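You operate a simulated robot arm through the tools that you are given. There is no shell and no other tool.

You run a simulated robot arm. Do the job below in one go: nothing can be reset, and whatever is moved stays where it is left.

JOB
Set the three square cups in the grey tin and push it back.
Fine: each cup goes in the well of its colour; the tin slides 4 to 8 cm toward the wall.
Where things are to end (x, y in the base frame): grey tin within 0.02 m of [0.38, -0.01].

Only the result counts: the job must be done as asked and must still hold three seconds after the hand-in. Knocking over, shifting, dropping, spilling or breaking anything else fails it.

ROBOT AND FRAMES
A 6-joint arm with a two-finger parallel gripper, fixed in place. Base frame: the origin is at the foot of the arm, x ahead of it, y to its left, z up; the work surface is at about z = 0. Units: m, degrees, N and s.
With the tool pointing down near the work surface it reaches from about 0.14 to 0.58 m from the base axis. Its first joint turns from -66.0 to 66.0 degrees. Payload 2.1 kg.
The TCP is the grasp point between the finger pads, 0.03 m short of the fingertips. In the tool frame z runs along the fingers and y along their closing line. The gripper opens to 0.094 m. The fingers are 0.028 m wide and 0.01 m thick; the gripper's body (0.05 by 0.096 m) begins 0.055 m behind the TCP.
Orientation is told as [roll, pitch, yaw] about the base's x, y, z axes, in that order, counted from this pose: with the fingers straight down and closing along the base's y, the tool's x points along the base's -x, its y along +y and its z along -z.

CONTROLS
- The arm moves only by the tool arm_command. Its argument "targets" is a list that holds one entry, the list of rows, each a list of 7 numbers: the shift along the base's x, y, z in m, then the turn, a rotation vector about the base's x, y, z in degrees, then the opening, from 0 (shut) to 1 (fully open). In form: [[[dx, dy, dz, ax, ay, az, claw], ...]]. A call has 1 to 20 rows; each row shifts and turns the commanded pose from where the row before left it. Rows are played at 5 a second. More than 0.05 m and 8.6 degrees between two rows, or a gripper value outside its range, and nothing of the call is played. A pose out of reach is approached as far as the arm can. The call stops where the force on the tool passes 70 N (or 10 N more than at its start, if that is more) or the arm is blocked; 0.2 s more then pass. The fingers move at their own pace (about 0.072 m/s each) and stop on an object; they squeeze with about 38 N. The grip force told is the motor's: it shows also when the fingers shut on nothing. Time passes only in rows, and 0.2 s behind the last, so rows that do not move let the fingers close. It gives the time, the measured TCP pose, the force on the tool (base axes), the opening and the grip force at its end, in the units of the frame above (readings bear some noise), with the torque about the TCP (base axes, N m) and any sound that the robot's microphone picked up.
- Cameras (640 x 400 px; columns grow to the right, rows downward): "scene" is fixed at [0.0629, -0.3771, 0.4774]; the picture's right is [0.77, -0.64, 0.00], its down [-0.44, -0.54, -0.72] and it looks along [0.46, 0.56, -0.69] (base axes); focal length 214 px, centre (320, 200). "wrist" rides on the gripper at [0.076, 0.014, -0.102] in the tool frame; the picture's right is [-0.18, 0.98, 0.00], its down [-0.75, -0.14, -0.64] and it looks along [-0.63, -0.12, 0.77] (tool axes); focal length 243 px, centre (320, 200). There is no depth. A picture from a camera that has moved, and an enlarged one, comes with that camera's place and axes in the base frame and with its lens. The place of the scene camera against the robot may be out by one fixed shift of up to 0.018 m in any direction.
- grab_frame(camera): a new picture of that camera. The clock stands still meanwhile.
- inspect(camera, box): a new picture of the part [left, top, right, bottom] of that camera's present view, enlarged. The clock stands still meanwhile.
- sign_off(): hands the job in; it is judged then, once.

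Nothing tells you positions but the pictures and the camera data. Unless the task says otherwise, let go and move clear before handing in.

The tools are called after "Emit:" by a JSON object that holds its "name" and its "arguments". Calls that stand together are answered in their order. arm_command: Moves the arm, as the interface text tells. Its arguments: {"type":"object","properties":{"targets":{"type":"array","items":{"type":"array","items":{"type":"array","items":{"type":"number"}}}}},"required":["targets"]} The other tools are called the same way: grab_frame (camera) takes a picture; inspect (camera, box) takes an enlarged picture of a part of a camera's view; sign_off () hands the job in.

At the start:

```text
time: 0.0
tcp_pos: [0.2645, -0.0028, 0.3279]
tool_rot: [0.0, 0.0, 0.1]
contact_force: [0.1, 0.3, 0.8]
wrist_torque: [0.01, -0.01, -0.01]
finger_gap: 0.094
grasp_force: 0.0
```

scene: 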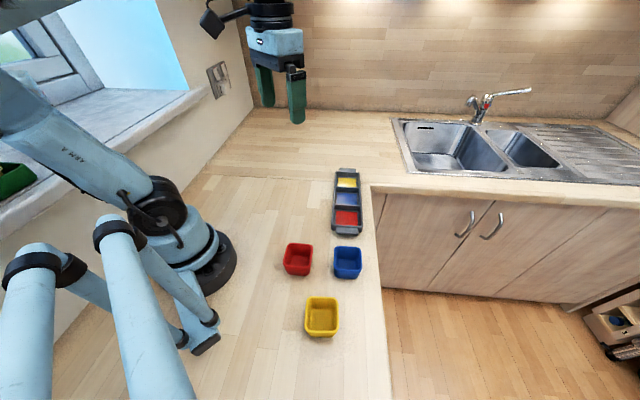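
wrist: 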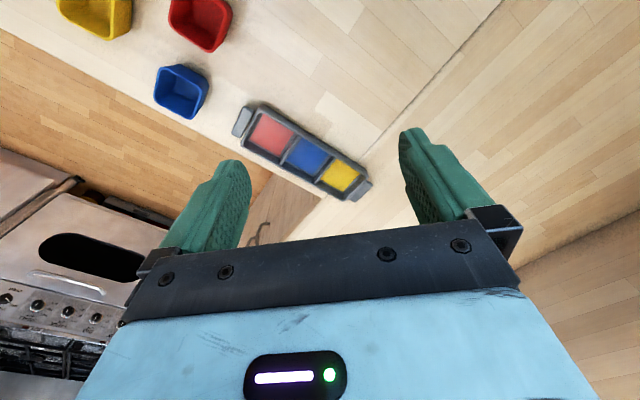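

I see the grey tin lying near the counter's front edge at roughly (0.42, -0.06), long axis at about 45°, with red, blue and yellow wells, and the three cups nearer the camera. I'll take enlarged views to measure everything before I move.

Emit:
{"name": "inspect", "arguments": {"camera": "scene", "box": [260, 150, 420, 250]}}

Emit:
{"name": "inspect", "arguments": {"camera": "scene", "box": [256, 225, 416, 350]}}

Emit:
{"name": "inspect", "arguments": {"camera": "wrist", "box": [200, 80, 400, 220]}}

Emit:
{"name": "inspect", "arguments": {"camera": "wrist", "box": [40, 0, 260, 140]}}

```text
4.00 times, centred on (340, 200) of scene
camera zoom: at [0.0629, -0.3771, 0.4774], right [0.77, -0.64, 0.0], down [-0.44, -0.54, -0.72], along [0.46, 0.56, -0.69], focal length 858 px, centre (240, 200)
```

zoom: 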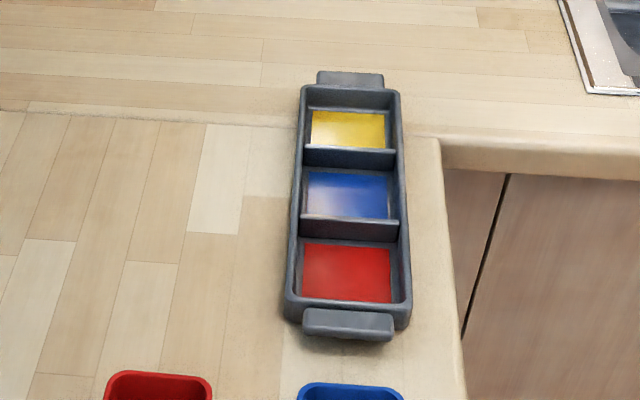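

```text
3.20 times, centred on (336, 288) of scene
camera zoom: at [0.0629, -0.3771, 0.4774], right [0.77, -0.64, 0.0], down [-0.44, -0.54, -0.72], along [0.46, 0.56, -0.69], focal length 686 px, centre (269, -80)
```

zoom: 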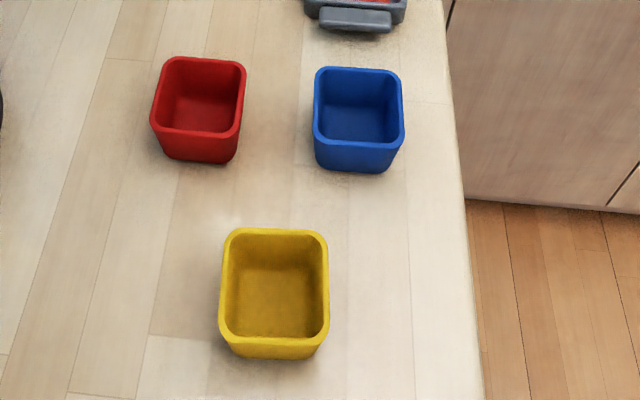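

```text
2.86 times, centred on (300, 150) of wrist
camera zoom: at [0.1873, 0.0128, 0.4296], right [0.18, 0.98, 0.0], down [0.75, -0.14, 0.64], along [0.63, -0.12, -0.77], focal length 693 px, centre (377, 343)
```

zoom: 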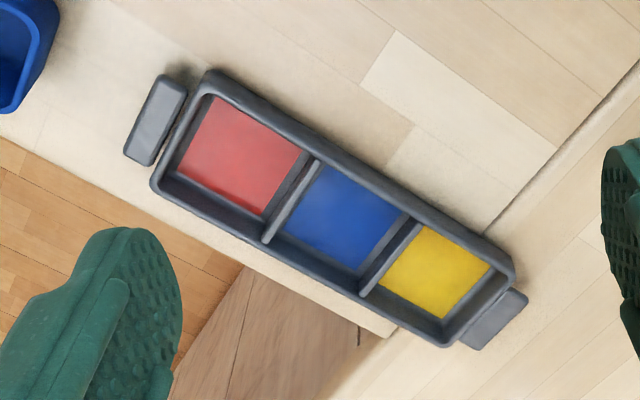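

```text
2.86 times, centred on (150, 70) of wrist
camera zoom: at [0.1873, 0.0128, 0.4296], right [0.18, 0.98, 0.0], down [0.75, -0.14, 0.64], along [0.63, -0.12, -0.77], focal length 693 px, centre (806, 571)
```

zoom: 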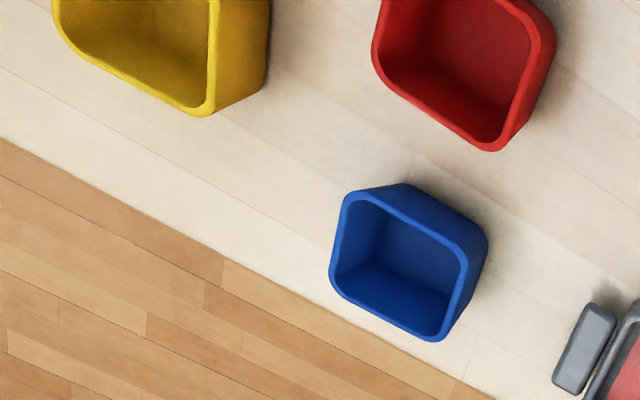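

The tin's centre is near (0.415, -0.054) and the goal lies about 5.6 cm from it, square to its long side, toward the window wall. The cups are about 6 cm wide, near (0.18, -0.14) red, (0.26, -0.22) blue and (0.14, -0.27) yellow. I'll swing the wrist camera over the cups to measure them more closely.

Emit:
{"name": "arm_command", "arguments": {"targets": [[[-0.0174, -0.0195, -0.013, 0, 0, -7.5, 1], [-0.0174, -0.0195, -0.013, 0, 0, -7.5, 1], [-0.0174, -0.0195, -0.013, 0, 0, -7.5, 1], [-0.0174, -0.0195, -0.013, 0, 0, -7.5, 1], [-0.0174, -0.0195, -0.013, 0, 0, -7.5, 1], [-0.0174, -0.0195, -0.013, 0, 0, -7.5, 1], [0, 0, 0, 0, 0, 0, 1], [0, 0, 0, 0, 0, 0, 1]]]}}

Emit:
{"name": "grab_frame", "arguments": {"camera": "wrist"}}

```text
time: 1.8
tcp_pos: [0.1582, -0.1197, 0.2501]
tool_rot: [0.0, 0.0, -45.0]
contact_force: [0.2, -0.8, -0.3]
wrist_torque: [0.01, 0.0, 0.0]
finger_gap: 0.0941
grasp_force: 0.0
```

```text
taken
camera wrist: at [0.1136, -0.0538, 0.3515], right [0.82, 0.57, 0.0], down [0.43, -0.63, 0.64], along [0.36, -0.53, -0.77], focal length 243 px, centre (320, 200)
```

wrist: 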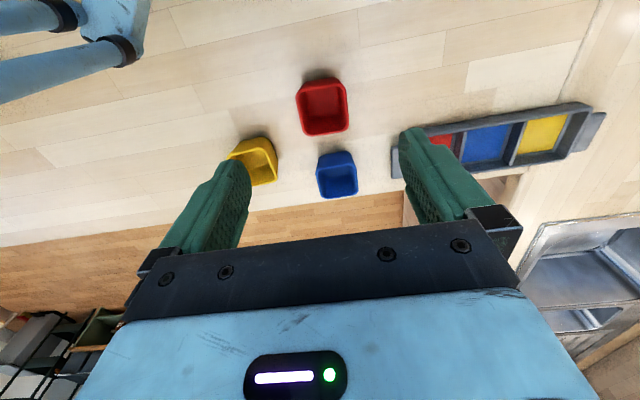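

All three cups and part of the tin show between the fingers from here. I'll enlarge the cups and the tin to pin down their positions and heights.

Emit:
{"name": "inspect", "arguments": {"camera": "wrist", "box": [220, 60, 380, 210]}}

Emit:
{"name": "inspect", "arguments": {"camera": "wrist", "box": [380, 90, 620, 200]}}

```text
2.67 times, centred on (300, 135) of wrist
camera zoom: at [0.1136, -0.0538, 0.3515], right [0.82, 0.57, 0.0], down [0.43, -0.63, 0.64], along [0.36, -0.53, -0.77], focal length 647 px, centre (373, 373)
```

zoom: 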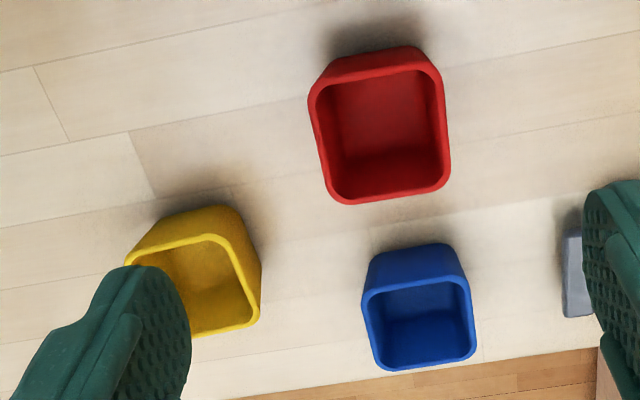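

```text
2.67 times, centred on (500, 145) of wrist
camera zoom: at [0.1136, -0.0538, 0.3515], right [0.82, 0.57, 0.0], down [0.43, -0.63, 0.64], along [0.36, -0.53, -0.77], focal length 647 px, centre (-160, 347)
```

zoom: 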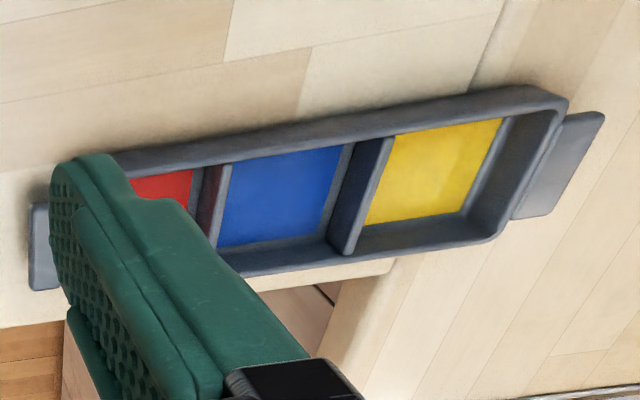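

Both views agree: red cup near (0.180, -0.143), blue (0.258, -0.216), yellow (0.141, -0.272), rims about 5.7 cm wide and 4.8 cm high. Next I'll look closely at the tin with the gripper turned to +45°, the heading I plan to use for placing.

Emit:
{"name": "arm_command", "arguments": {"targets": [[[0.009, -0.0025, -0.003, 0, 0, 7.5, 1], [0.009, -0.0025, -0.003, 0, 0, 7.5, 1], [0.009, -0.0025, -0.003, 0, 0, 7.5, 1], [0.009, -0.0025, -0.003, 0, 0, 7.5, 1], [0.009, -0.0025, -0.003, 0, 0, 7.5, 1], [0.009, -0.0025, -0.003, 0, 0, 7.5, 1], [0.009, -0.0025, -0.003, 0, 0, 7.5, 1], [0.009, -0.0025, -0.003, 0, 0, 7.5, 1], [0.009, -0.0025, -0.003, 0, 0, 7.5, 1], [0.009, -0.0025, -0.003, 0, 0, 7.5, 1], [0.009, -0.0025, -0.003, 0, 0, 7.5, 1], [0.009, -0.0025, -0.003, 0, 0, 7.5, 1], [0, 0, 0, 0, 0, 0, 1], [0, 0, 0, 0, 0, 0, 1]]]}}

Emit:
{"name": "grab_frame", "arguments": {"camera": "wrist"}}

```text
time: 4.8
tcp_pos: [0.2698, -0.1487, 0.2142]
tool_rot: [0.0, -0.1, 45.1]
contact_force: [0.8, 0.5, 0.5]
wrist_torque: [-0.04, -0.01, 0.0]
finger_gap: 0.094
grasp_force: 0.1
```

```text
taken
camera wrist: at [0.2037, -0.1921, 0.316], right [-0.57, 0.82, 0.0], down [0.63, 0.43, 0.64], along [0.53, 0.36, -0.77], focal length 243 px, centre (320, 200)
```

wrist: 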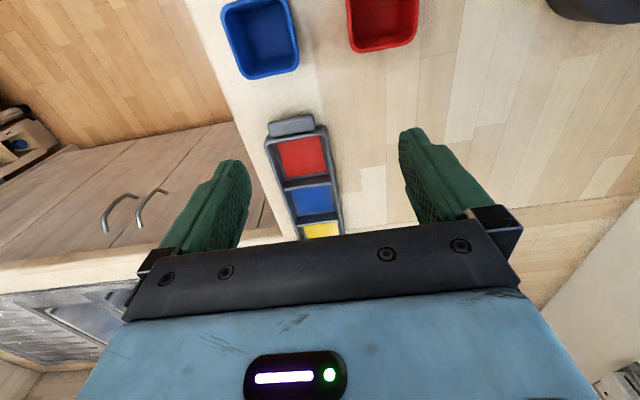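

The tin now shows lengthwise, with its red end nearest. I'll enlarge it to find its corners and the wells.

Emit:
{"name": "inspect", "arguments": {"camera": "wrist", "box": [240, 100, 400, 250]}}

Emit:
{"name": "inspect", "arguments": {"camera": "wrist", "box": [200, 0, 440, 120]}}

```text
2.67 times, centred on (320, 175) of wrist
camera zoom: at [0.2037, -0.1921, 0.316], right [-0.57, 0.82, 0.0], down [0.63, 0.43, 0.64], along [0.53, 0.36, -0.77], focal length 647 px, centre (320, 267)
```

zoom: 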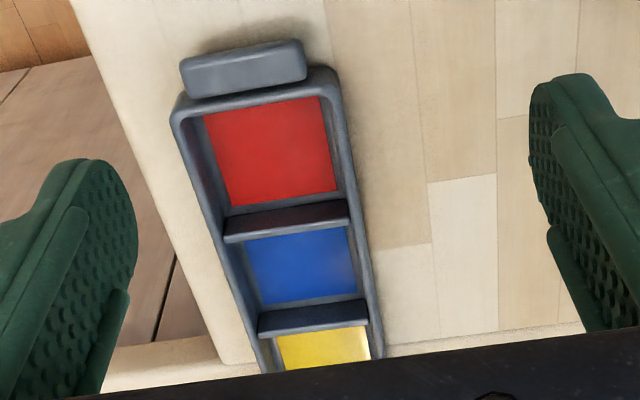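

```text
2.67 times, centred on (320, 60) of wrist
camera zoom: at [0.2037, -0.1921, 0.316], right [-0.57, 0.82, 0.0], down [0.63, 0.43, 0.64], along [0.53, 0.36, -0.77], focal length 647 px, centre (320, 573)
```

zoom: 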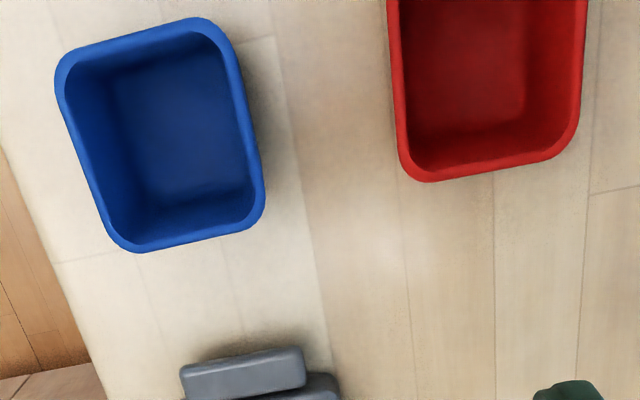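

The wells come out at red (0.367, -0.112), blue (0.422, -0.056) and yellow (0.479, 0.000), with floors about 5 mm up and the tin's rim about 2.3 cm up. I'll go above the blue cup and lower part way to check that I'm lined up.

Emit:
{"name": "arm_command", "arguments": {"targets": [[[-0.0031, -0.0224, 0, 0, 0, 0.5, 1], [-0.0031, -0.0224, 0, 0, 0, 0.5, 1], [-0.0031, -0.0224, 0, 0, 0, 0, 1], [0, 0, -0.03, 0, 0, 0, 1], [0, 0, -0.03, 0, 0, 0, 1], [0, 0, -0.03, 0, 0, 0, 1], [0, 0, 0, 0, 0, 0, 1], [0, 0, 0, 0, 0, 0, 1]]]}}

Emit:
{"name": "grab_frame", "arguments": {"camera": "wrist"}}

Emit:
{"name": "grab_frame", "arguments": {"camera": "scene"}}

```text
time: 6.6
tcp_pos: [0.2581, -0.2155, 0.1244]
tool_rot: [0.1, 0.1, 46.2]
contact_force: [0.5, 0.6, -0.8]
wrist_torque: [0.0, -0.02, 0.02]
finger_gap: 0.0939
grasp_force: 0.0
```

```text
taken
camera wrist: at [0.1936, -0.259, 0.2263], right [-0.58, 0.81, 0.0], down [0.62, 0.44, 0.64], along [0.52, 0.37, -0.77], focal length 243 px, centre (320, 200)
```

wrist: 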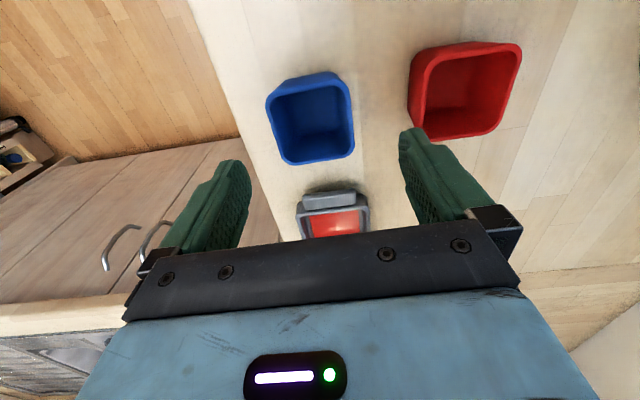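

```text
taken
```

scene: 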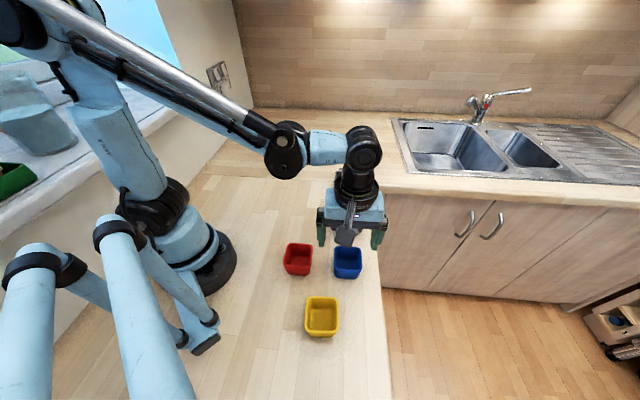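

The gripper is close to straight above the blue cup, perhaps a few mm to one side. I'll enlarge the view to measure the offset.

Emit:
{"name": "inspect", "arguments": {"camera": "wrist", "box": [250, 60, 370, 180]}}

```text
3.33 times, centred on (310, 120) of wrist
camera zoom: at [0.1936, -0.259, 0.2263], right [-0.58, 0.81, 0.0], down [0.62, 0.44, 0.64], along [0.52, 0.37, -0.77], focal length 809 px, centre (353, 467)
```

zoom: 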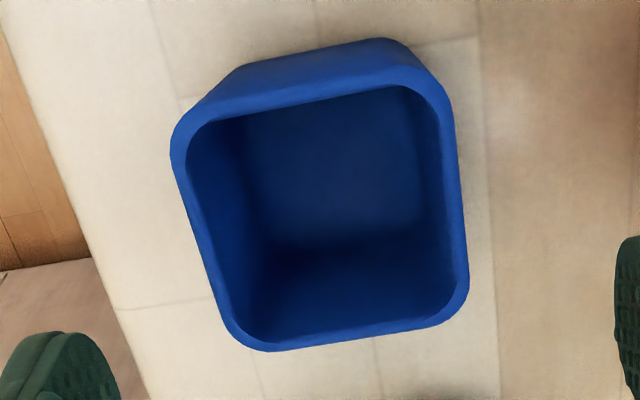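

Measured in the tool frame, the blue cup is 6 cm square, parallel to the fingers, and off by 6.5 mm along the closing line. I'll shift to correct that, lower so the fingertips are at about z = 0.023 (above where the tin's rim will be) and close.

Emit:
{"name": "arm_command", "arguments": {"targets": [[[0.0047, -0.0045, 0, 0, 0, 0, 1], [0, 0, -0.024, 0, 0, 0, 1], [0, 0, -0.024, 0, 0, 0, 1], [0, 0, -0.023, 0, 0, 0, 1], [0, 0, 0, 0, 0, 0, 1], [0, 0, 0, 0, 0, 0, 1]]]}}

Emit:
{"name": "grab_frame", "arguments": {"camera": "wrist"}}

Emit:
{"name": "inspect", "arguments": {"camera": "scene", "box": [256, 200, 416, 300]}}

```text
time: 8.0
tcp_pos: [0.262, -0.2207, 0.0537]
tool_rot: [0.0, -0.1, 46.0]
contact_force: [0.3, 0.2, -0.4]
wrist_torque: [-0.02, 0.0, 0.03]
finger_gap: 0.094
grasp_force: 0.0
```

```text
taken
camera wrist: at [0.199, -0.2641, 0.1556], right [-0.58, 0.81, 0.0], down [0.62, 0.44, 0.64], along [0.52, 0.37, -0.77], focal length 243 px, centre (320, 200)
```

wrist: 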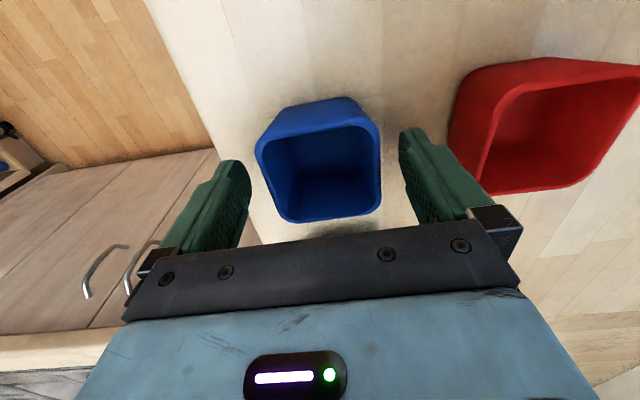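

```text
4.00 times, centred on (336, 250) of scene
camera zoom: at [0.0629, -0.3771, 0.4774], right [0.77, -0.64, 0.0], down [-0.44, -0.54, -0.72], along [0.46, 0.56, -0.69], focal length 858 px, centre (256, 0)
```

zoom: 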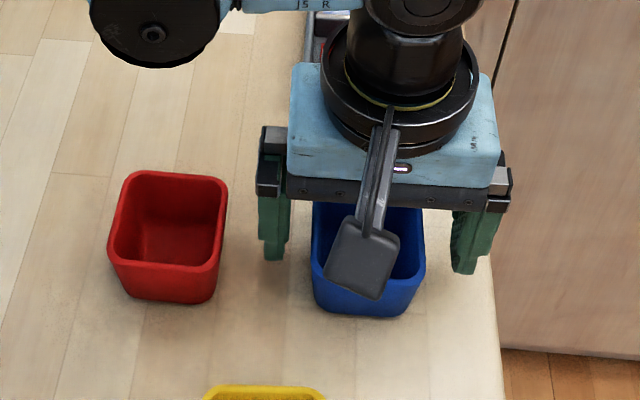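

The cup sits centred between the fingers to within about 1.5 mm and nothing else is in the way. I'll close on it.

Emit:
{"name": "arm_command", "arguments": {"targets": [[[0, 0, 0, 0, 0, 0, 0.6], [0, 0, 0, 0, 0, 0, 0.4], [0, 0, 0, 0, 0, 0, 0.4], [0, 0, 0, 0, 0, 0, 0.4], [0, 0, 0, 0, 0, 0, 0.4]]]}}

Emit:
{"name": "grab_frame", "arguments": {"camera": "wrist"}}

```text
time: 9.2
tcp_pos: [0.2642, -0.2209, 0.0536]
tool_rot: [0.0, -0.1, 46.1]
contact_force: [-0.7, 1.4, 34.3]
wrist_torque: [0.05, 0.12, -0.05]
finger_gap: 0.0605
grasp_force: 37.6
```

```text
taken
camera wrist: at [0.199, -0.2642, 0.156], right [-0.58, 0.81, 0.0], down [0.62, 0.44, 0.64], along [0.52, 0.37, -0.77], focal length 243 px, centre (320, 200)
```

wrist: 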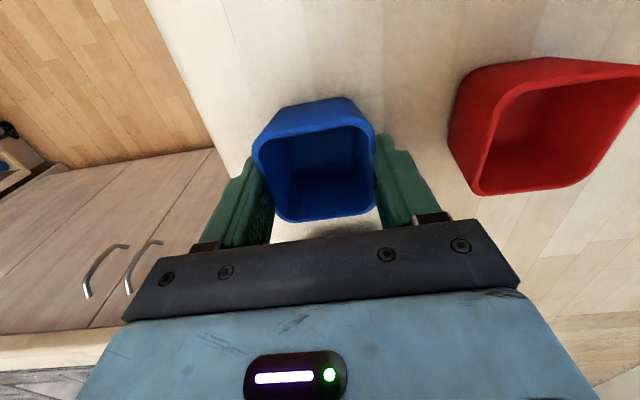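

The gripper holds the cup at a 6.05 cm gap with a 37.6 N grip, but it also reads 34 N upward, so it is pressing the cup against the counter. I'll lift a little and see whether that goes away.

Emit:
{"name": "arm_command", "arguments": {"targets": [[[0, 0, 0.003, 0, 0, 0, 0.4], [0, 0, 0.003, 0, 0, 0, 0.4], [0, 0, 0.004, 0, 0, 0, 0.4], [0, 0, 0, 0, 0, 0, 0.4]]]}}

Emit:
{"name": "grab_frame", "arguments": {"camera": "wrist"}}

Emit:
{"name": "inspect", "arguments": {"camera": "scene", "box": [256, 200, 416, 300]}}

```text
time: 10.2
tcp_pos: [0.2635, -0.2217, 0.0628]
tool_rot: [0.1, 0.1, 45.9]
contact_force: [-0.3, -0.3, 0.5]
wrist_torque: [-0.02, -0.02, -0.02]
finger_gap: 0.0599
grasp_force: 38.0
```

```text
taken
camera wrist: at [0.1991, -0.265, 0.1647], right [-0.58, 0.81, 0.0], down [0.62, 0.44, 0.64], along [0.52, 0.37, -0.77], focal length 243 px, centre (320, 200)
```

wrist: 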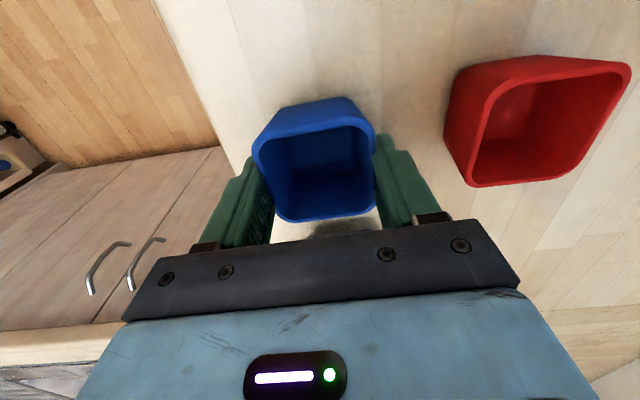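

```text
4.00 times, centred on (336, 250) of scene
camera zoom: at [0.0629, -0.3771, 0.4774], right [0.77, -0.64, 0.0], down [-0.44, -0.54, -0.72], along [0.46, 0.56, -0.69], focal length 858 px, centre (256, 0)
```

zoom: 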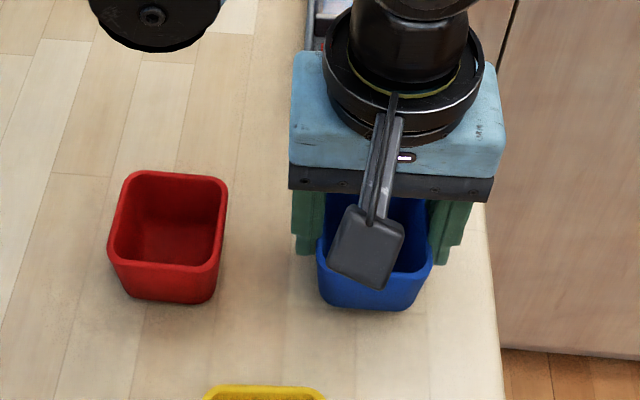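

The blue cup came up cleanly and the force has gone. I'll raise it clear of everything and carry it to above the blue (middle) well.

Emit:
{"name": "arm_command", "arguments": {"targets": [[[0, 0, 0.025, 0, 0, 0, 0.4], [0, 0, 0.025, 0, 0, 0, 0.4], [0, 0, 0.027, 0, 0, 0, 0.4], [0.0199, 0.0205, 0, 0, 0, -0.2, 0.4], [0.0199, 0.0205, 0, 0, 0, -0.2, 0.4], [0.0199, 0.0205, 0, 0, 0, -0.2, 0.4], [0.0199, 0.0205, 0, 0, 0, -0.2, 0.4], [0.02, 0.0205, 0, 0, 0, -0.2, 0.4], [0.02, 0.0205, 0, 0, 0, 0, 0.4], [0.02, 0.0205, 0, 0, 0, 0, 0.4], [0.0199, 0.0206, 0, 0, 0, 0, 0.4], [0, 0, 0, 0, 0, 0, 0.4], [0, 0, 0, 0, 0, 0, 0.4]]]}}

Emit:
{"name": "grab_frame", "arguments": {"camera": "wrist"}}

Emit:
{"name": "grab_frame", "arguments": {"camera": "scene"}}

```text
time: 13.0
tcp_pos: [0.4195, -0.0564, 0.1404]
tool_rot: [0.0, 0.0, 45.1]
contact_force: [-0.2, -0.4, -0.4]
wrist_torque: [-0.02, 0.01, 0.02]
finger_gap: 0.0601
grasp_force: 38.1
```

```text
taken
camera wrist: at [0.3562, -0.0999, 0.2415], right [-0.57, 0.82, 0.0], down [0.63, 0.43, 0.64], along [0.53, 0.36, -0.77], focal length 243 px, centre (320, 200)
```

wrist: 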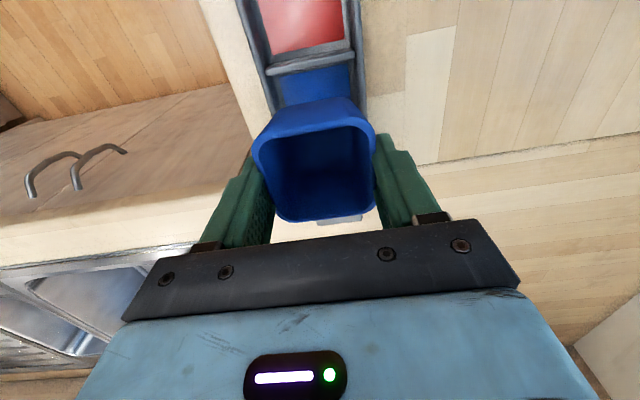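

```text
taken
```

scene: 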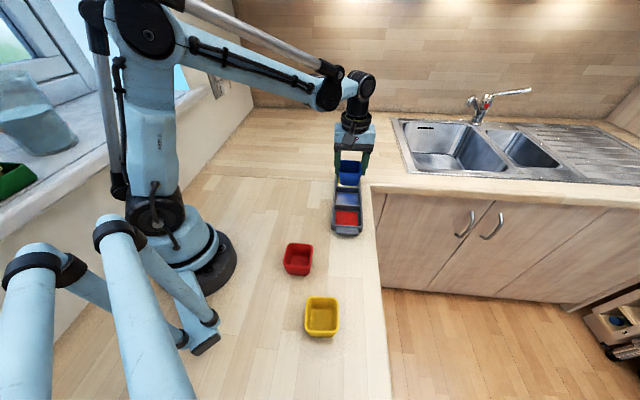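

The cup is above the tin, and the divider between the red and blue wells and both side rails are visible behind it. I'll enlarge that to check alignment before I lower.

Emit:
{"name": "inspect", "arguments": {"camera": "wrist", "box": [220, 0, 400, 120]}}

```text
3.33 times, centred on (310, 60) of wrist
camera zoom: at [0.3562, -0.0999, 0.2415], right [-0.57, 0.82, 0.0], down [0.63, 0.43, 0.64], along [0.53, 0.36, -0.77], focal length 809 px, centre (353, 667)
```

zoom: 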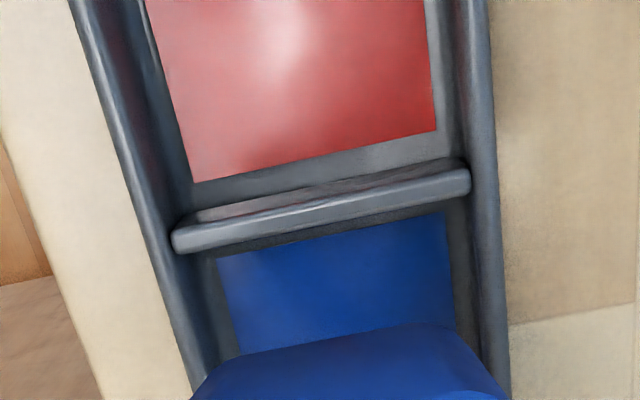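

The wells are parallel to the gripper within a fraction of a degree, and the cup needs only a 3 mm shift along x. I'll shift and lower into the middle well, stopping just short of its floor.

Emit:
{"name": "arm_command", "arguments": {"targets": [[[0.003, 0.0003, 0, 0, 0, 0, 0.4], [0, 0, -0.025, 0, 0, 0, 0.4], [0, 0, -0.025, 0, 0, 0, 0.4], [0, 0, -0.015, 0, 0, 0, 0.4], [0, 0, -0.01, 0, 0, 0, 0.4], [0, 0, -0.003, 0, 0, 0, 0.4], [0, 0, 0, 0, 0, 0, 0.4], [0, 0, 0, 0, 0, 0, 0.4]]]}}

Emit:
{"name": "grab_frame", "arguments": {"camera": "wrist"}}

Emit:
{"name": "inspect", "arguments": {"camera": "scene", "box": [260, 130, 420, 250]}}

```text
time: 14.8
tcp_pos: [0.425, -0.058, 0.0618]
tool_rot: [0.0, 0.0, 45.1]
contact_force: [0.3, 0.0, -0.5]
wrist_torque: [0.01, 0.01, -0.03]
finger_gap: 0.06
grasp_force: 37.3
```

```text
taken
camera wrist: at [0.3609, -0.0999, 0.1635], right [-0.57, 0.82, 0.0], down [0.63, 0.43, 0.64], along [0.53, 0.36, -0.77], focal length 243 px, centre (320, 200)
```

wrist: 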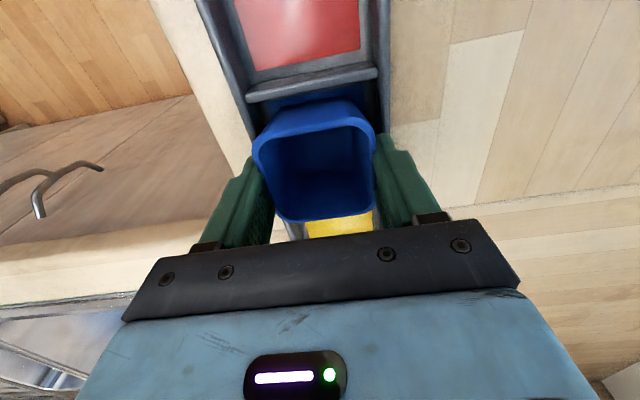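

```text
3.33 times, centred on (340, 190) of scene
camera zoom: at [0.0629, -0.3771, 0.4774], right [0.77, -0.64, 0.0], down [-0.44, -0.54, -0.72], along [0.46, 0.56, -0.69], focal length 715 px, centre (253, 233)
```

zoom: 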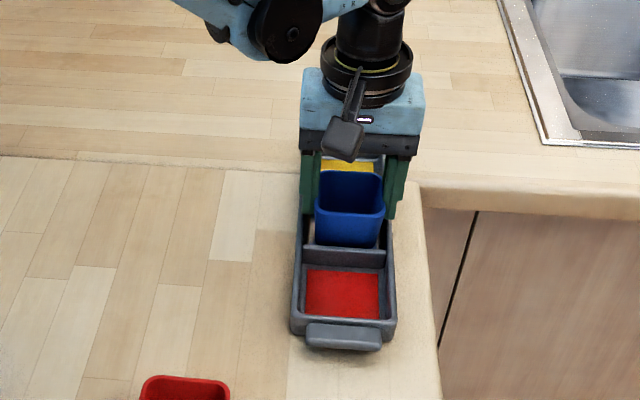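

The cup is down inside the middle well with nothing touching yet, about 4 mm above the floor. I'll look closely at its margins before the last few mm.

Emit:
{"name": "inspect", "arguments": {"camera": "wrist", "box": [230, 50, 410, 240]}}

Emit:
{"name": "inspect", "arguments": {"camera": "scene", "box": [325, 165, 375, 215]}}

```text
2.11 times, centred on (320, 145) of wrist
camera zoom: at [0.3609, -0.0999, 0.1635], right [-0.57, 0.82, 0.0], down [0.63, 0.43, 0.64], along [0.53, 0.36, -0.77], focal length 511 px, centre (320, 316)
```

zoom: 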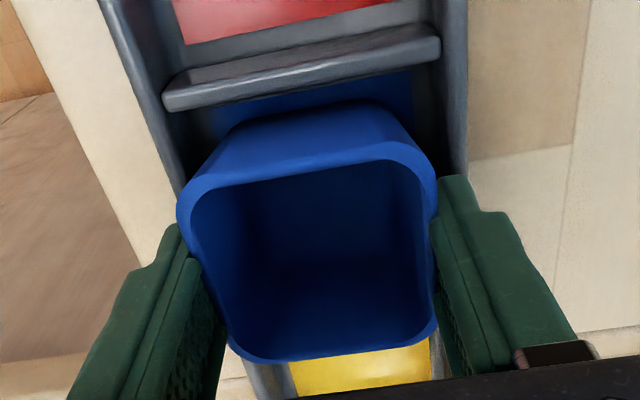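

```text
8.00 times, centred on (350, 190) of scene
camera zoom: at [0.0629, -0.3771, 0.4774], right [0.77, -0.64, 0.0], down [-0.44, -0.54, -0.72], along [0.46, 0.56, -0.69], focal length 1716 px, centre (80, 280)
```

zoom: 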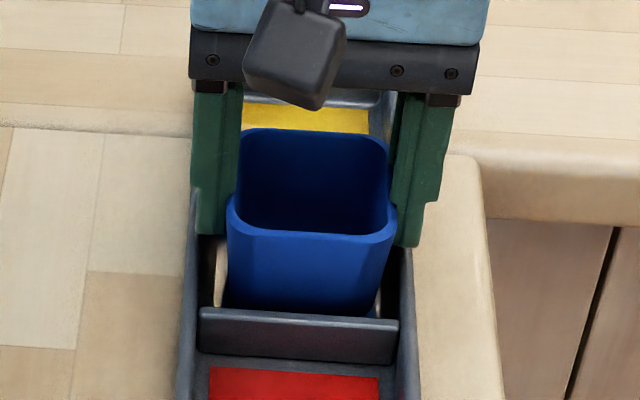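

Margins look even on all sides, and the fingertips are above the side rails. I'll lower the last 4 mm gently and read the force.

Emit:
{"name": "arm_command", "arguments": {"targets": [[[0, 0, -0.0015, 0, 0, 0, 0.4], [0, 0, -0.0015, 0, 0, 0, 0.4], [0, 0, 0, 0, 0, 0, 0.4]]]}}

```text
time: 15.6
tcp_pos: [0.4257, -0.0569, 0.0592]
tool_rot: [0.0, -0.1, 45.0]
contact_force: [0.1, -0.5, 2.4]
wrist_torque: [-0.01, 0.01, 0.02]
finger_gap: 0.06
grasp_force: 37.7
```

A slight 2.4 N upward force suggests the cup is just reaching the floor. I'll go 1 mm further to confirm.

Emit:
{"name": "arm_command", "arguments": {"targets": [[[0, 0, -0.001, 0, 0, 0, 0.4], [0, 0, 0, 0, 0, 0, 0.4]]]}}

```text
time: 16.2
tcp_pos: [0.4256, -0.0554, 0.0589]
tool_rot: [0.0, -0.1, 45.1]
contact_force: [-0.4, -1.3, 34.4]
wrist_torque: [-0.04, 0.1, 0.01]
finger_gap: 0.06
grasp_force: 38.0
```

The cup is seated, since force rises sharply there. I'll back off that 1 mm and open the fingers.

Emit:
{"name": "arm_command", "arguments": {"targets": [[[0, 0, 0.001, 0, 0, 0, 0.4], [0, 0, 0, 0, 0, 0, 0.4], [0, 0, 0, 0, 0, 0, 0.7], [0, 0, 0, 0, 0, 0, 0.85], [0, 0, 0, 0, 0, 0, 1], [0, 0, 0, 0, 0, 0, 1]]]}}

Emit:
{"name": "grab_frame", "arguments": {"camera": "wrist"}}

```text
time: 17.6
tcp_pos: [0.4251, -0.0566, 0.0587]
tool_rot: [0.1, 0.0, 45.1]
contact_force: [0.4, 0.3, 0.7]
wrist_torque: [-0.03, 0.03, 0.02]
finger_gap: 0.0939
grasp_force: 0.3
```

```text
taken
camera wrist: at [0.3601, -0.0994, 0.1602], right [-0.57, 0.82, 0.0], down [0.63, 0.43, 0.64], along [0.53, 0.36, -0.77], focal length 243 px, centre (320, 200)
```

wrist: 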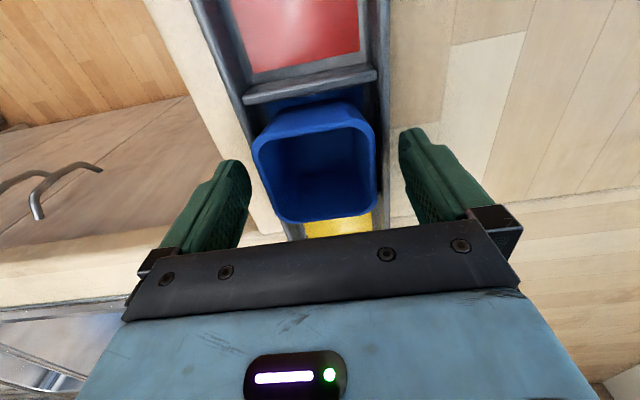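

The blue cup is released upright in its well. I'll rise and go above the red cup.

Emit:
{"name": "arm_command", "arguments": {"targets": [[[0, 0, 0.02, 0, 0, 0, 1], [0, 0, 0.03, 0, 0, 0, 1], [0, 0, 0.03, 0, 0, 0, 1], [-0.0302, -0.0114, 0, 0, 0, 0, 1], [-0.0302, -0.0114, 0, 0, 0, 0, 1], [-0.0302, -0.0114, 0, 0, 0, 0, 1], [-0.0302, -0.0114, 0, 0, 0, 0, 1], [-0.0303, -0.0114, 0, 0, 0, 0, 1], [-0.0303, -0.0114, 0, 0, 0, 0, 1], [-0.0303, -0.0113, 0, 0, 0, 0, 1], [-0.0303, -0.0113, 0, 0, 0, 0, 1], [0, 0, -0.0149, 0, 0, 0, 1], [0, 0, 0, 0, 0, 0, 1], [0, 0, 0, 0, 0, 0, 1]]]}}

Emit:
{"name": "grab_frame", "arguments": {"camera": "wrist"}}

Emit:
{"name": "inspect", "arguments": {"camera": "wrist", "box": [250, 60, 370, 180]}}

Emit:
{"name": "grab_frame", "arguments": {"camera": "scene"}}

```text
time: 20.6
tcp_pos: [0.1846, -0.1474, 0.1242]
tool_rot: [-0.1, 0.0, 45.1]
contact_force: [-0.3, -0.2, 0.2]
wrist_torque: [0.01, -0.03, -0.02]
finger_gap: 0.0941
grasp_force: 0.0
```

```text
taken
camera wrist: at [0.1186, -0.1913, 0.2257], right [-0.57, 0.82, 0.0], down [0.63, 0.43, 0.64], along [0.53, 0.36, -0.77], focal length 243 px, centre (320, 200)
```

wrist: 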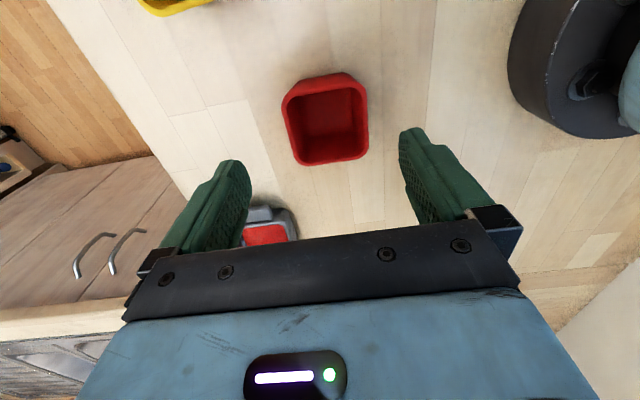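

```text
3.33 times, centred on (310, 120) of wrist
camera zoom: at [0.1186, -0.1913, 0.2257], right [-0.57, 0.82, 0.0], down [0.63, 0.43, 0.64], along [0.53, 0.36, -0.77], focal length 809 px, centre (353, 467)
```

zoom: 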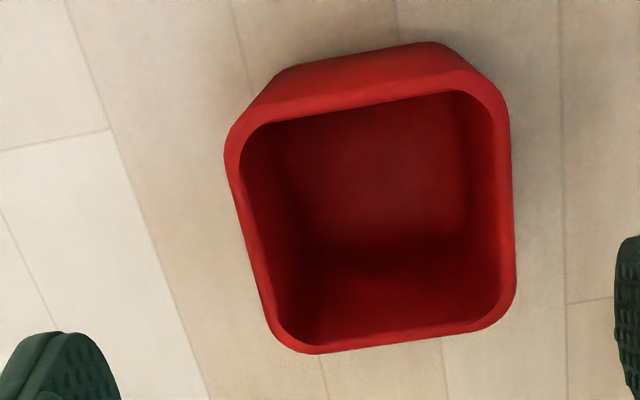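

```text
taken
```

scene: 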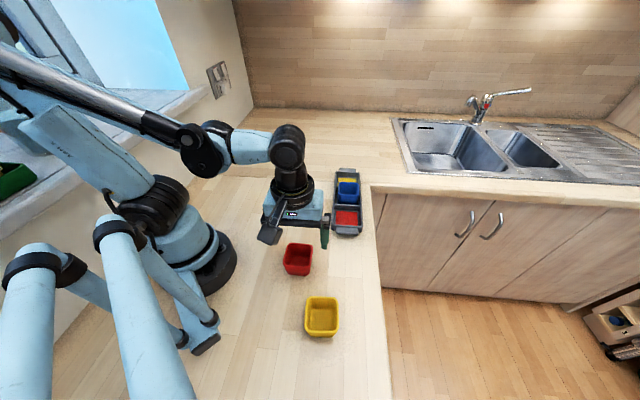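

The red cup is square to the gripper and off by about 5 mm. I'll correct, lower and close as before.

Emit:
{"name": "arm_command", "arguments": {"targets": [[[-0.0021, 0.0049, 0, 0, 0, 0, 1], [0, 0, -0.024, 0, 0, 0, 1], [0, 0, -0.024, 0, 0, 0, 1], [0, 0, -0.023, 0, 0, 0, 1], [0, 0, 0, 0, 0, 0, 1], [0, 0, 0, 0, 0, 0, 1]]]}}

Emit:
{"name": "grab_frame", "arguments": {"camera": "wrist"}}

```text
time: 22.0
tcp_pos: [0.1819, -0.1423, 0.0515]
tool_rot: [0.0, 0.0, 45.1]
contact_force: [0.1, -0.5, -0.6]
wrist_torque: [0.04, -0.01, -0.01]
finger_gap: 0.0939
grasp_force: 0.0
```

```text
taken
camera wrist: at [0.1171, -0.1853, 0.1536], right [-0.57, 0.82, 0.0], down [0.63, 0.43, 0.64], along [0.53, 0.36, -0.77], focal length 243 px, centre (320, 200)
```

wrist: 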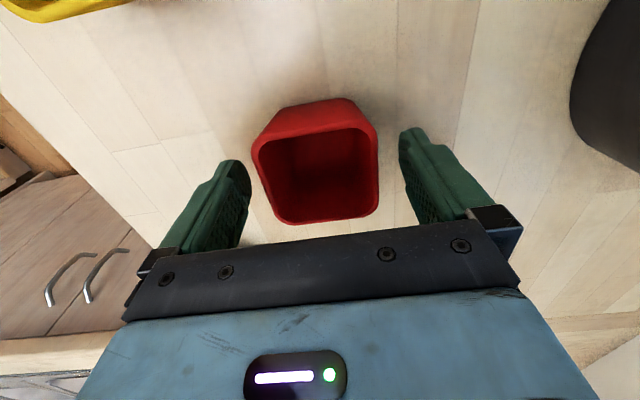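

The red cup is centred between the fingers. I'll close and lift a little.

Emit:
{"name": "arm_command", "arguments": {"targets": [[[0, 0, 0, 0, 0, 0, 0.6], [0, 0, 0, 0, 0, 0, 0.4], [0, 0, 0, 0, 0, 0, 0.4], [0, 0, 0, 0, 0, 0, 0.4], [0, 0, 0, 0, 0, 0, 0.4], [0, 0, 0.003, 0, 0, 0, 0.4], [0, 0, 0.003, 0, 0, 0, 0.4], [0, 0, 0.004, 0, 0, 0, 0.4], [0, 0, 0, 0, 0, 0, 0.4]]]}}

Emit:
{"name": "grab_frame", "arguments": {"camera": "wrist"}}

Emit:
{"name": "inspect", "arguments": {"camera": "scene", "box": [226, 200, 386, 300]}}

```text
time: 24.0
tcp_pos: [0.1821, -0.1435, 0.0635]
tool_rot: [0.0, -0.1, 45.1]
contact_force: [-0.1, -0.2, -1.0]
wrist_torque: [0.01, 0.02, 0.0]
finger_gap: 0.0653
grasp_force: 37.8
```

```text
taken
camera wrist: at [0.1168, -0.1856, 0.1642], right [-0.57, 0.82, 0.0], down [0.63, 0.43, 0.64], along [0.53, 0.36, -0.77], focal length 243 px, centre (320, 200)
```

wrist: 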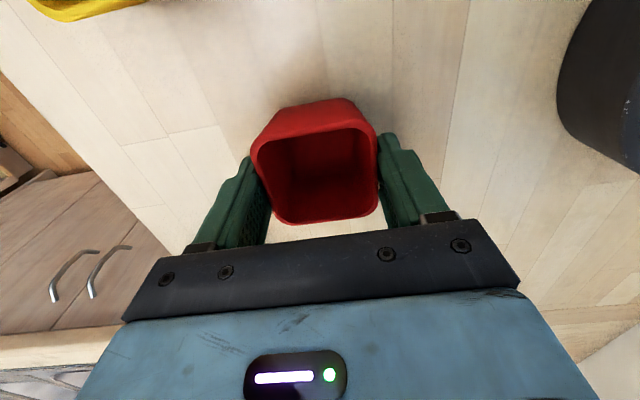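

```text
4.00 times, centred on (306, 250) of scene
camera zoom: at [0.0629, -0.3771, 0.4774], right [0.77, -0.64, 0.0], down [-0.44, -0.54, -0.72], along [0.46, 0.56, -0.69], focal length 858 px, centre (376, 0)
```

zoom: 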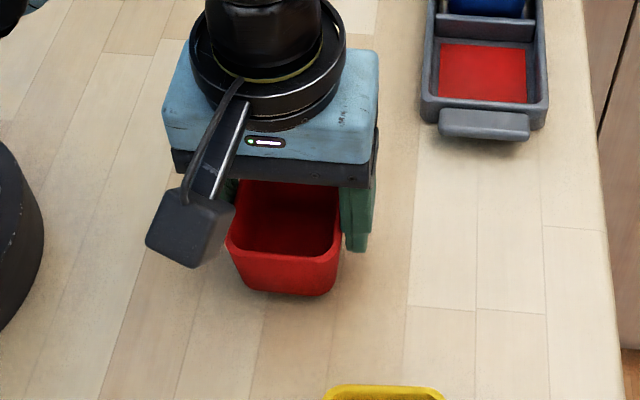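

The red cup lifted off the counter, but the gap reads 6.5 cm where blue read 6.0. I'll look closely at how it sits in the fingers.

Emit:
{"name": "inspect", "arguments": {"camera": "wrist", "box": [220, 80, 420, 240]}}

Emit:
{"name": "inspect", "arguments": {"camera": "scene", "box": [270, 225, 330, 285]}}

Emit:
{"name": "arm_command", "arguments": {"targets": [[[0, 0, 0, 0, 0, 0, 0.4]]]}}

```text
2.50 times, centred on (320, 160) of wrist
camera zoom: at [0.1168, -0.1856, 0.1642], right [-0.57, 0.82, 0.0], down [0.63, 0.43, 0.64], along [0.53, 0.36, -0.77], focal length 606 px, centre (320, 300)
```

zoom: 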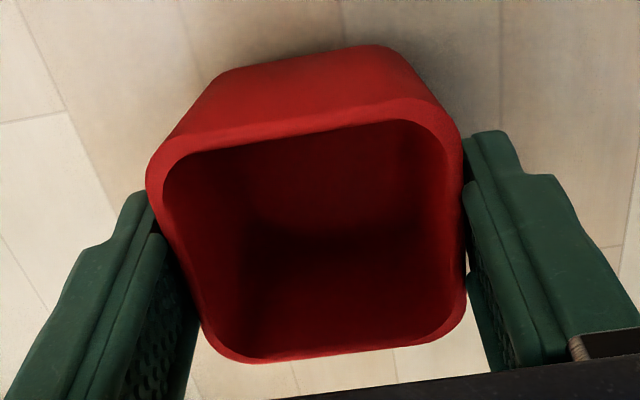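

```text
6.67 times, centred on (300, 255) of scene
camera zoom: at [0.0629, -0.3771, 0.4774], right [0.77, -0.64, 0.0], down [-0.44, -0.54, -0.72], along [0.46, 0.56, -0.69], focal length 1430 px, centre (453, -167)
```

zoom: 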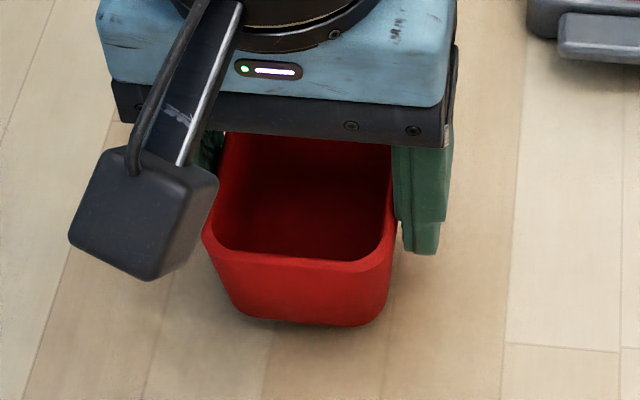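

```text
time: 24.4
tcp_pos: [0.1812, -0.1425, 0.0629]
tool_rot: [0.0, 0.0, 45.1]
contact_force: [0.0, 0.0, 0.0]
wrist_torque: [0.01, 0.0, 0.01]
finger_gap: 0.0651
grasp_force: 38.1
```

From this view the red cup may be sitting slightly askew. I'll zoom in on each finger contact to be sure before carrying it.

Emit:
{"name": "inspect", "arguments": {"camera": "wrist", "box": [230, 120, 300, 230]}}

Emit:
{"name": "inspect", "arguments": {"camera": "wrist", "box": [350, 110, 420, 230]}}

Emit:
{"name": "inspect", "arguments": {"camera": "scene", "box": [282, 235, 318, 277]}}

```text
3.64 times, centred on (265, 175) of wrist
camera zoom: at [0.1168, -0.1857, 0.1642], right [-0.57, 0.82, 0.0], down [0.63, 0.43, 0.64], along [0.53, 0.36, -0.77], focal length 882 px, centre (520, 291)
```

zoom: 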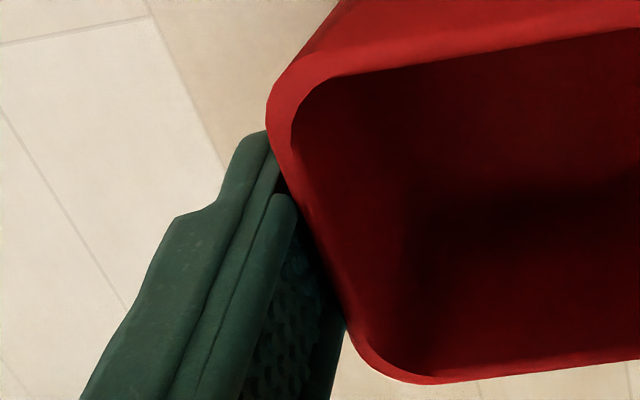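

```text
3.33 times, centred on (385, 170) of wrist
camera zoom: at [0.1168, -0.1857, 0.1642], right [-0.57, 0.82, 0.0], down [0.63, 0.43, 0.64], along [0.53, 0.36, -0.77], focal length 809 px, centre (103, 300)
```

zoom: 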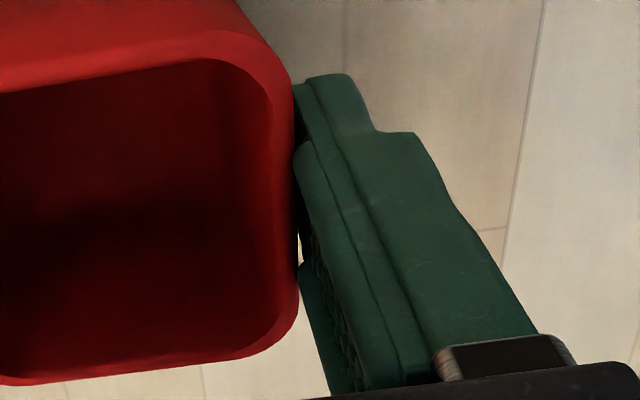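

```text
9.52 times, centred on (300, 256) of scene
camera zoom: at [0.0629, -0.3771, 0.4774], right [0.77, -0.64, 0.0], down [-0.44, -0.54, -0.72], along [0.46, 0.56, -0.69], focal length 2043 px, centre (510, -333)
```

zoom: 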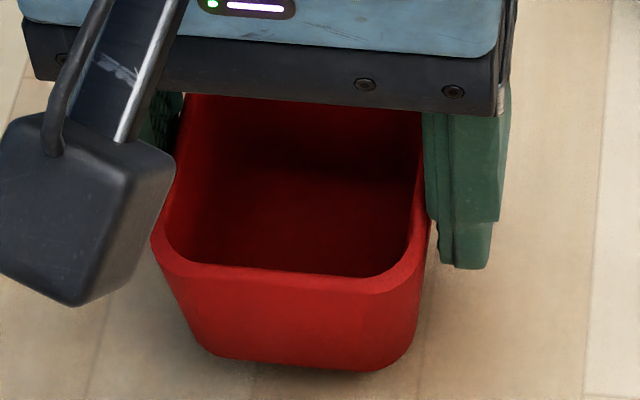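

Comparing base and rim positions in that view, the red cup is upright and parallel to the fingers; it just measures slightly wider. I'll carry it to above the red well and check there.

Emit:
{"name": "arm_command", "arguments": {"targets": [[[0, 0, 0.025, 0, 0, 0, 0.4], [0, 0, 0.025, 0, 0, 0, 0.4], [0, 0, 0.027, 0, 0, 0, 0.4], [0.0235, 0.0038, 0, 0, 0, 0, 0.4], [0.0235, 0.0038, 0, 0, 0, 0, 0.4], [0.0235, 0.0038, 0, 0, 0, 0, 0.4], [0.0235, 0.0038, 0, 0, 0, 0, 0.4], [0.0235, 0.0038, 0, 0, 0, 0, 0.4], [0.0235, 0.0038, 0, 0, 0, 0, 0.4], [0.0236, 0.0037, 0, 0, 0, 0, 0.4], [0.0236, 0.0037, 0, 0, 0, 0, 0.4], [0, 0, 0, 0, 0, 0, 0.4], [0, 0, 0, 0, 0, 0, 0.4]]]}}

Emit:
{"name": "grab_frame", "arguments": {"camera": "wrist"}}

Emit:
{"name": "inspect", "arguments": {"camera": "scene", "box": [270, 130, 410, 250]}}

```text
time: 27.2
tcp_pos: [0.3691, -0.1146, 0.14]
tool_rot: [0.0, 0.1, 45.2]
contact_force: [1.0, -0.2, -1.1]
wrist_torque: [-0.02, -0.01, -0.01]
finger_gap: 0.0652
grasp_force: 38.2
```

```text
taken
camera wrist: at [0.3052, -0.157, 0.2412], right [-0.57, 0.82, 0.0], down [0.63, 0.43, 0.64], along [0.53, 0.36, -0.77], focal length 243 px, centre (320, 200)
```

wrist: 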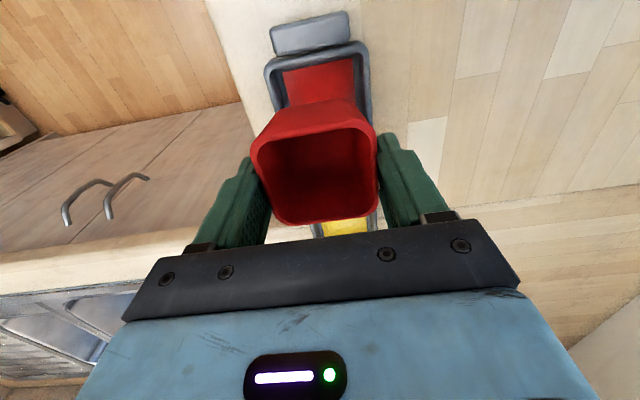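

```text
3.33 times, centred on (340, 190) of scene
camera zoom: at [0.0629, -0.3771, 0.4774], right [0.77, -0.64, 0.0], down [-0.44, -0.54, -0.72], along [0.46, 0.56, -0.69], focal length 715 px, centre (253, 233)
```

zoom: 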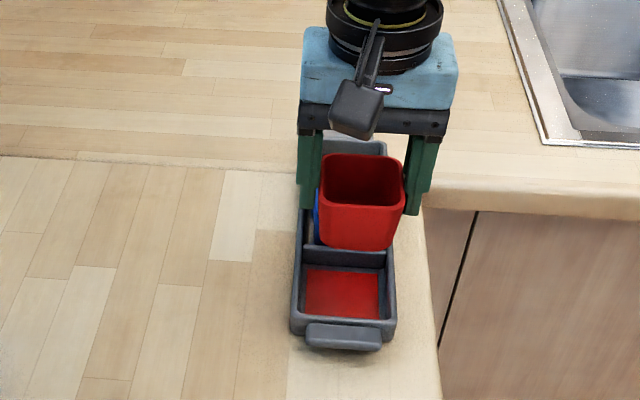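

The red cup hangs level above the red well. I'll enlarge the wrist view to measure alignment against the red floor patch.

Emit:
{"name": "inspect", "arguments": {"camera": "wrist", "box": [240, 0, 400, 120]}}

Emit:
{"name": "inspect", "arguments": {"camera": "wrist", "box": [230, 80, 410, 240]}}

```text
3.33 times, centred on (320, 60) of wrist
camera zoom: at [0.3052, -0.157, 0.2412], right [-0.57, 0.82, 0.0], down [0.63, 0.43, 0.64], along [0.53, 0.36, -0.77], focal length 809 px, centre (320, 667)
```

zoom: 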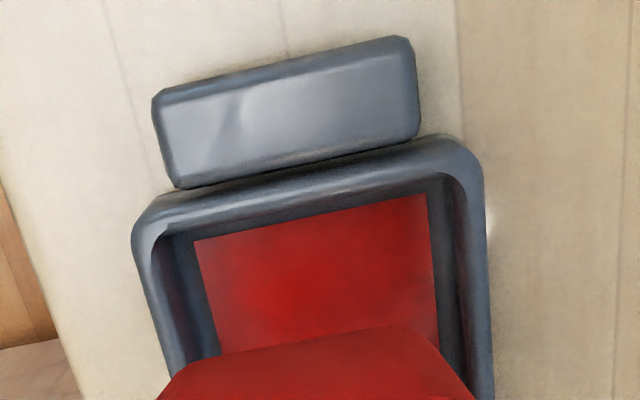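

```text
2.50 times, centred on (320, 160) of wrist
camera zoom: at [0.3052, -0.157, 0.2412], right [-0.57, 0.82, 0.0], down [0.63, 0.43, 0.64], along [0.53, 0.36, -0.77], focal length 606 px, centre (320, 300)
```

zoom: 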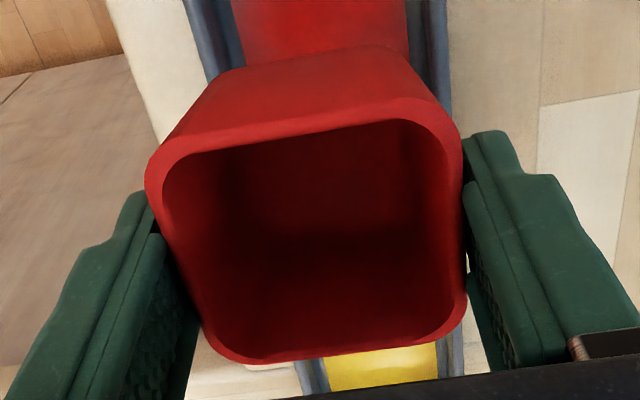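

The red well's centre is about 2.5 mm off toward the wall side, with yaw agreeing. I'll correct and lower to about 4 mm above the well floor.

Emit:
{"name": "arm_command", "arguments": {"targets": [[[-0.0027, 0.0009, 0, 0, 0, 0, 0.4], [0, 0, -0.025, 0, 0, 0, 0.4], [0, 0, -0.025, 0, 0, 0, 0.4], [0, 0, -0.015, 0, 0, 0, 0.4], [0, 0, -0.01, 0, 0, 0, 0.4], [0, 0, -0.003, 0, 0, 0, 0.4], [0, 0, 0, 0, 0, 0, 0.4], [0, 0, 0, 0, 0, 0, 0.4]]]}}

Emit:
{"name": "inspect", "arguments": {"camera": "wrist", "box": [220, 40, 420, 240]}}

Emit:
{"name": "inspect", "arguments": {"camera": "scene", "box": [310, 165, 390, 245]}}

```text
time: 29.0
tcp_pos: [0.3674, -0.1131, 0.0607]
tool_rot: [0.0, 0.0, 45.1]
contact_force: [0.1, 0.0, 0.2]
wrist_torque: [0.0, 0.02, 0.02]
finger_gap: 0.0648
grasp_force: 38.4
```

```text
2.00 times, centred on (320, 140) of wrist
camera zoom: at [0.3023, -0.1552, 0.1624], right [-0.57, 0.82, 0.0], down [0.63, 0.43, 0.64], along [0.53, 0.36, -0.77], focal length 485 px, centre (320, 320)
```

zoom: 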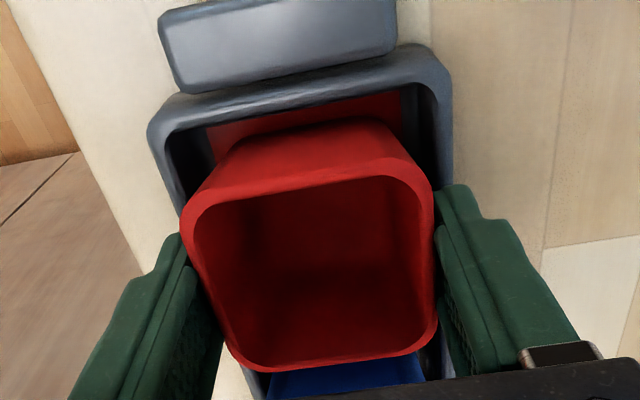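

```text
5.00 times, centred on (350, 205) of scene
camera zoom: at [0.0629, -0.3771, 0.4774], right [0.77, -0.64, 0.0], down [-0.44, -0.54, -0.72], along [0.46, 0.56, -0.69], focal length 1072 px, centre (170, 175)
```

zoom: 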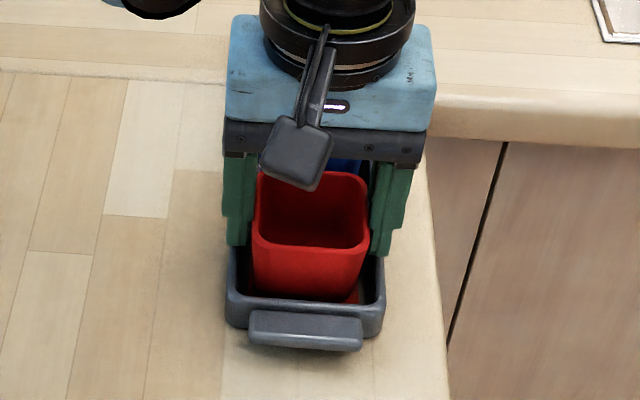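

The cup is inside the red well with room on every side. I'll lower in small steps until it touches the floor.

Emit:
{"name": "arm_command", "arguments": {"targets": [[[0, 0, -0.0015, 0, 0, 0, 0.4], [0, 0, -0.0015, 0, 0, 0, 0.4], [0, 0, 0, 0, 0, 0, 0.4]]]}}

```text
time: 29.8
tcp_pos: [0.3678, -0.1122, 0.0582]
tool_rot: [0.0, 0.0, 45.1]
contact_force: [0.4, -0.2, 1.0]
wrist_torque: [-0.02, 0.01, 0.01]
finger_gap: 0.065
grasp_force: 37.9
```

Emit:
{"name": "arm_command", "arguments": {"targets": [[[0, 0, -0.001, 0, 0, 0, 0.4], [0, 0, 0, 0, 0, 0, 0.4]]]}}

```text
time: 30.4
tcp_pos: [0.3673, -0.112, 0.0556]
tool_rot: [0.1, 0.1, 45.0]
contact_force: [-0.1, 0.0, 0.0]
wrist_torque: [0.0, -0.04, -0.01]
finger_gap: 0.065
grasp_force: 38.0
```

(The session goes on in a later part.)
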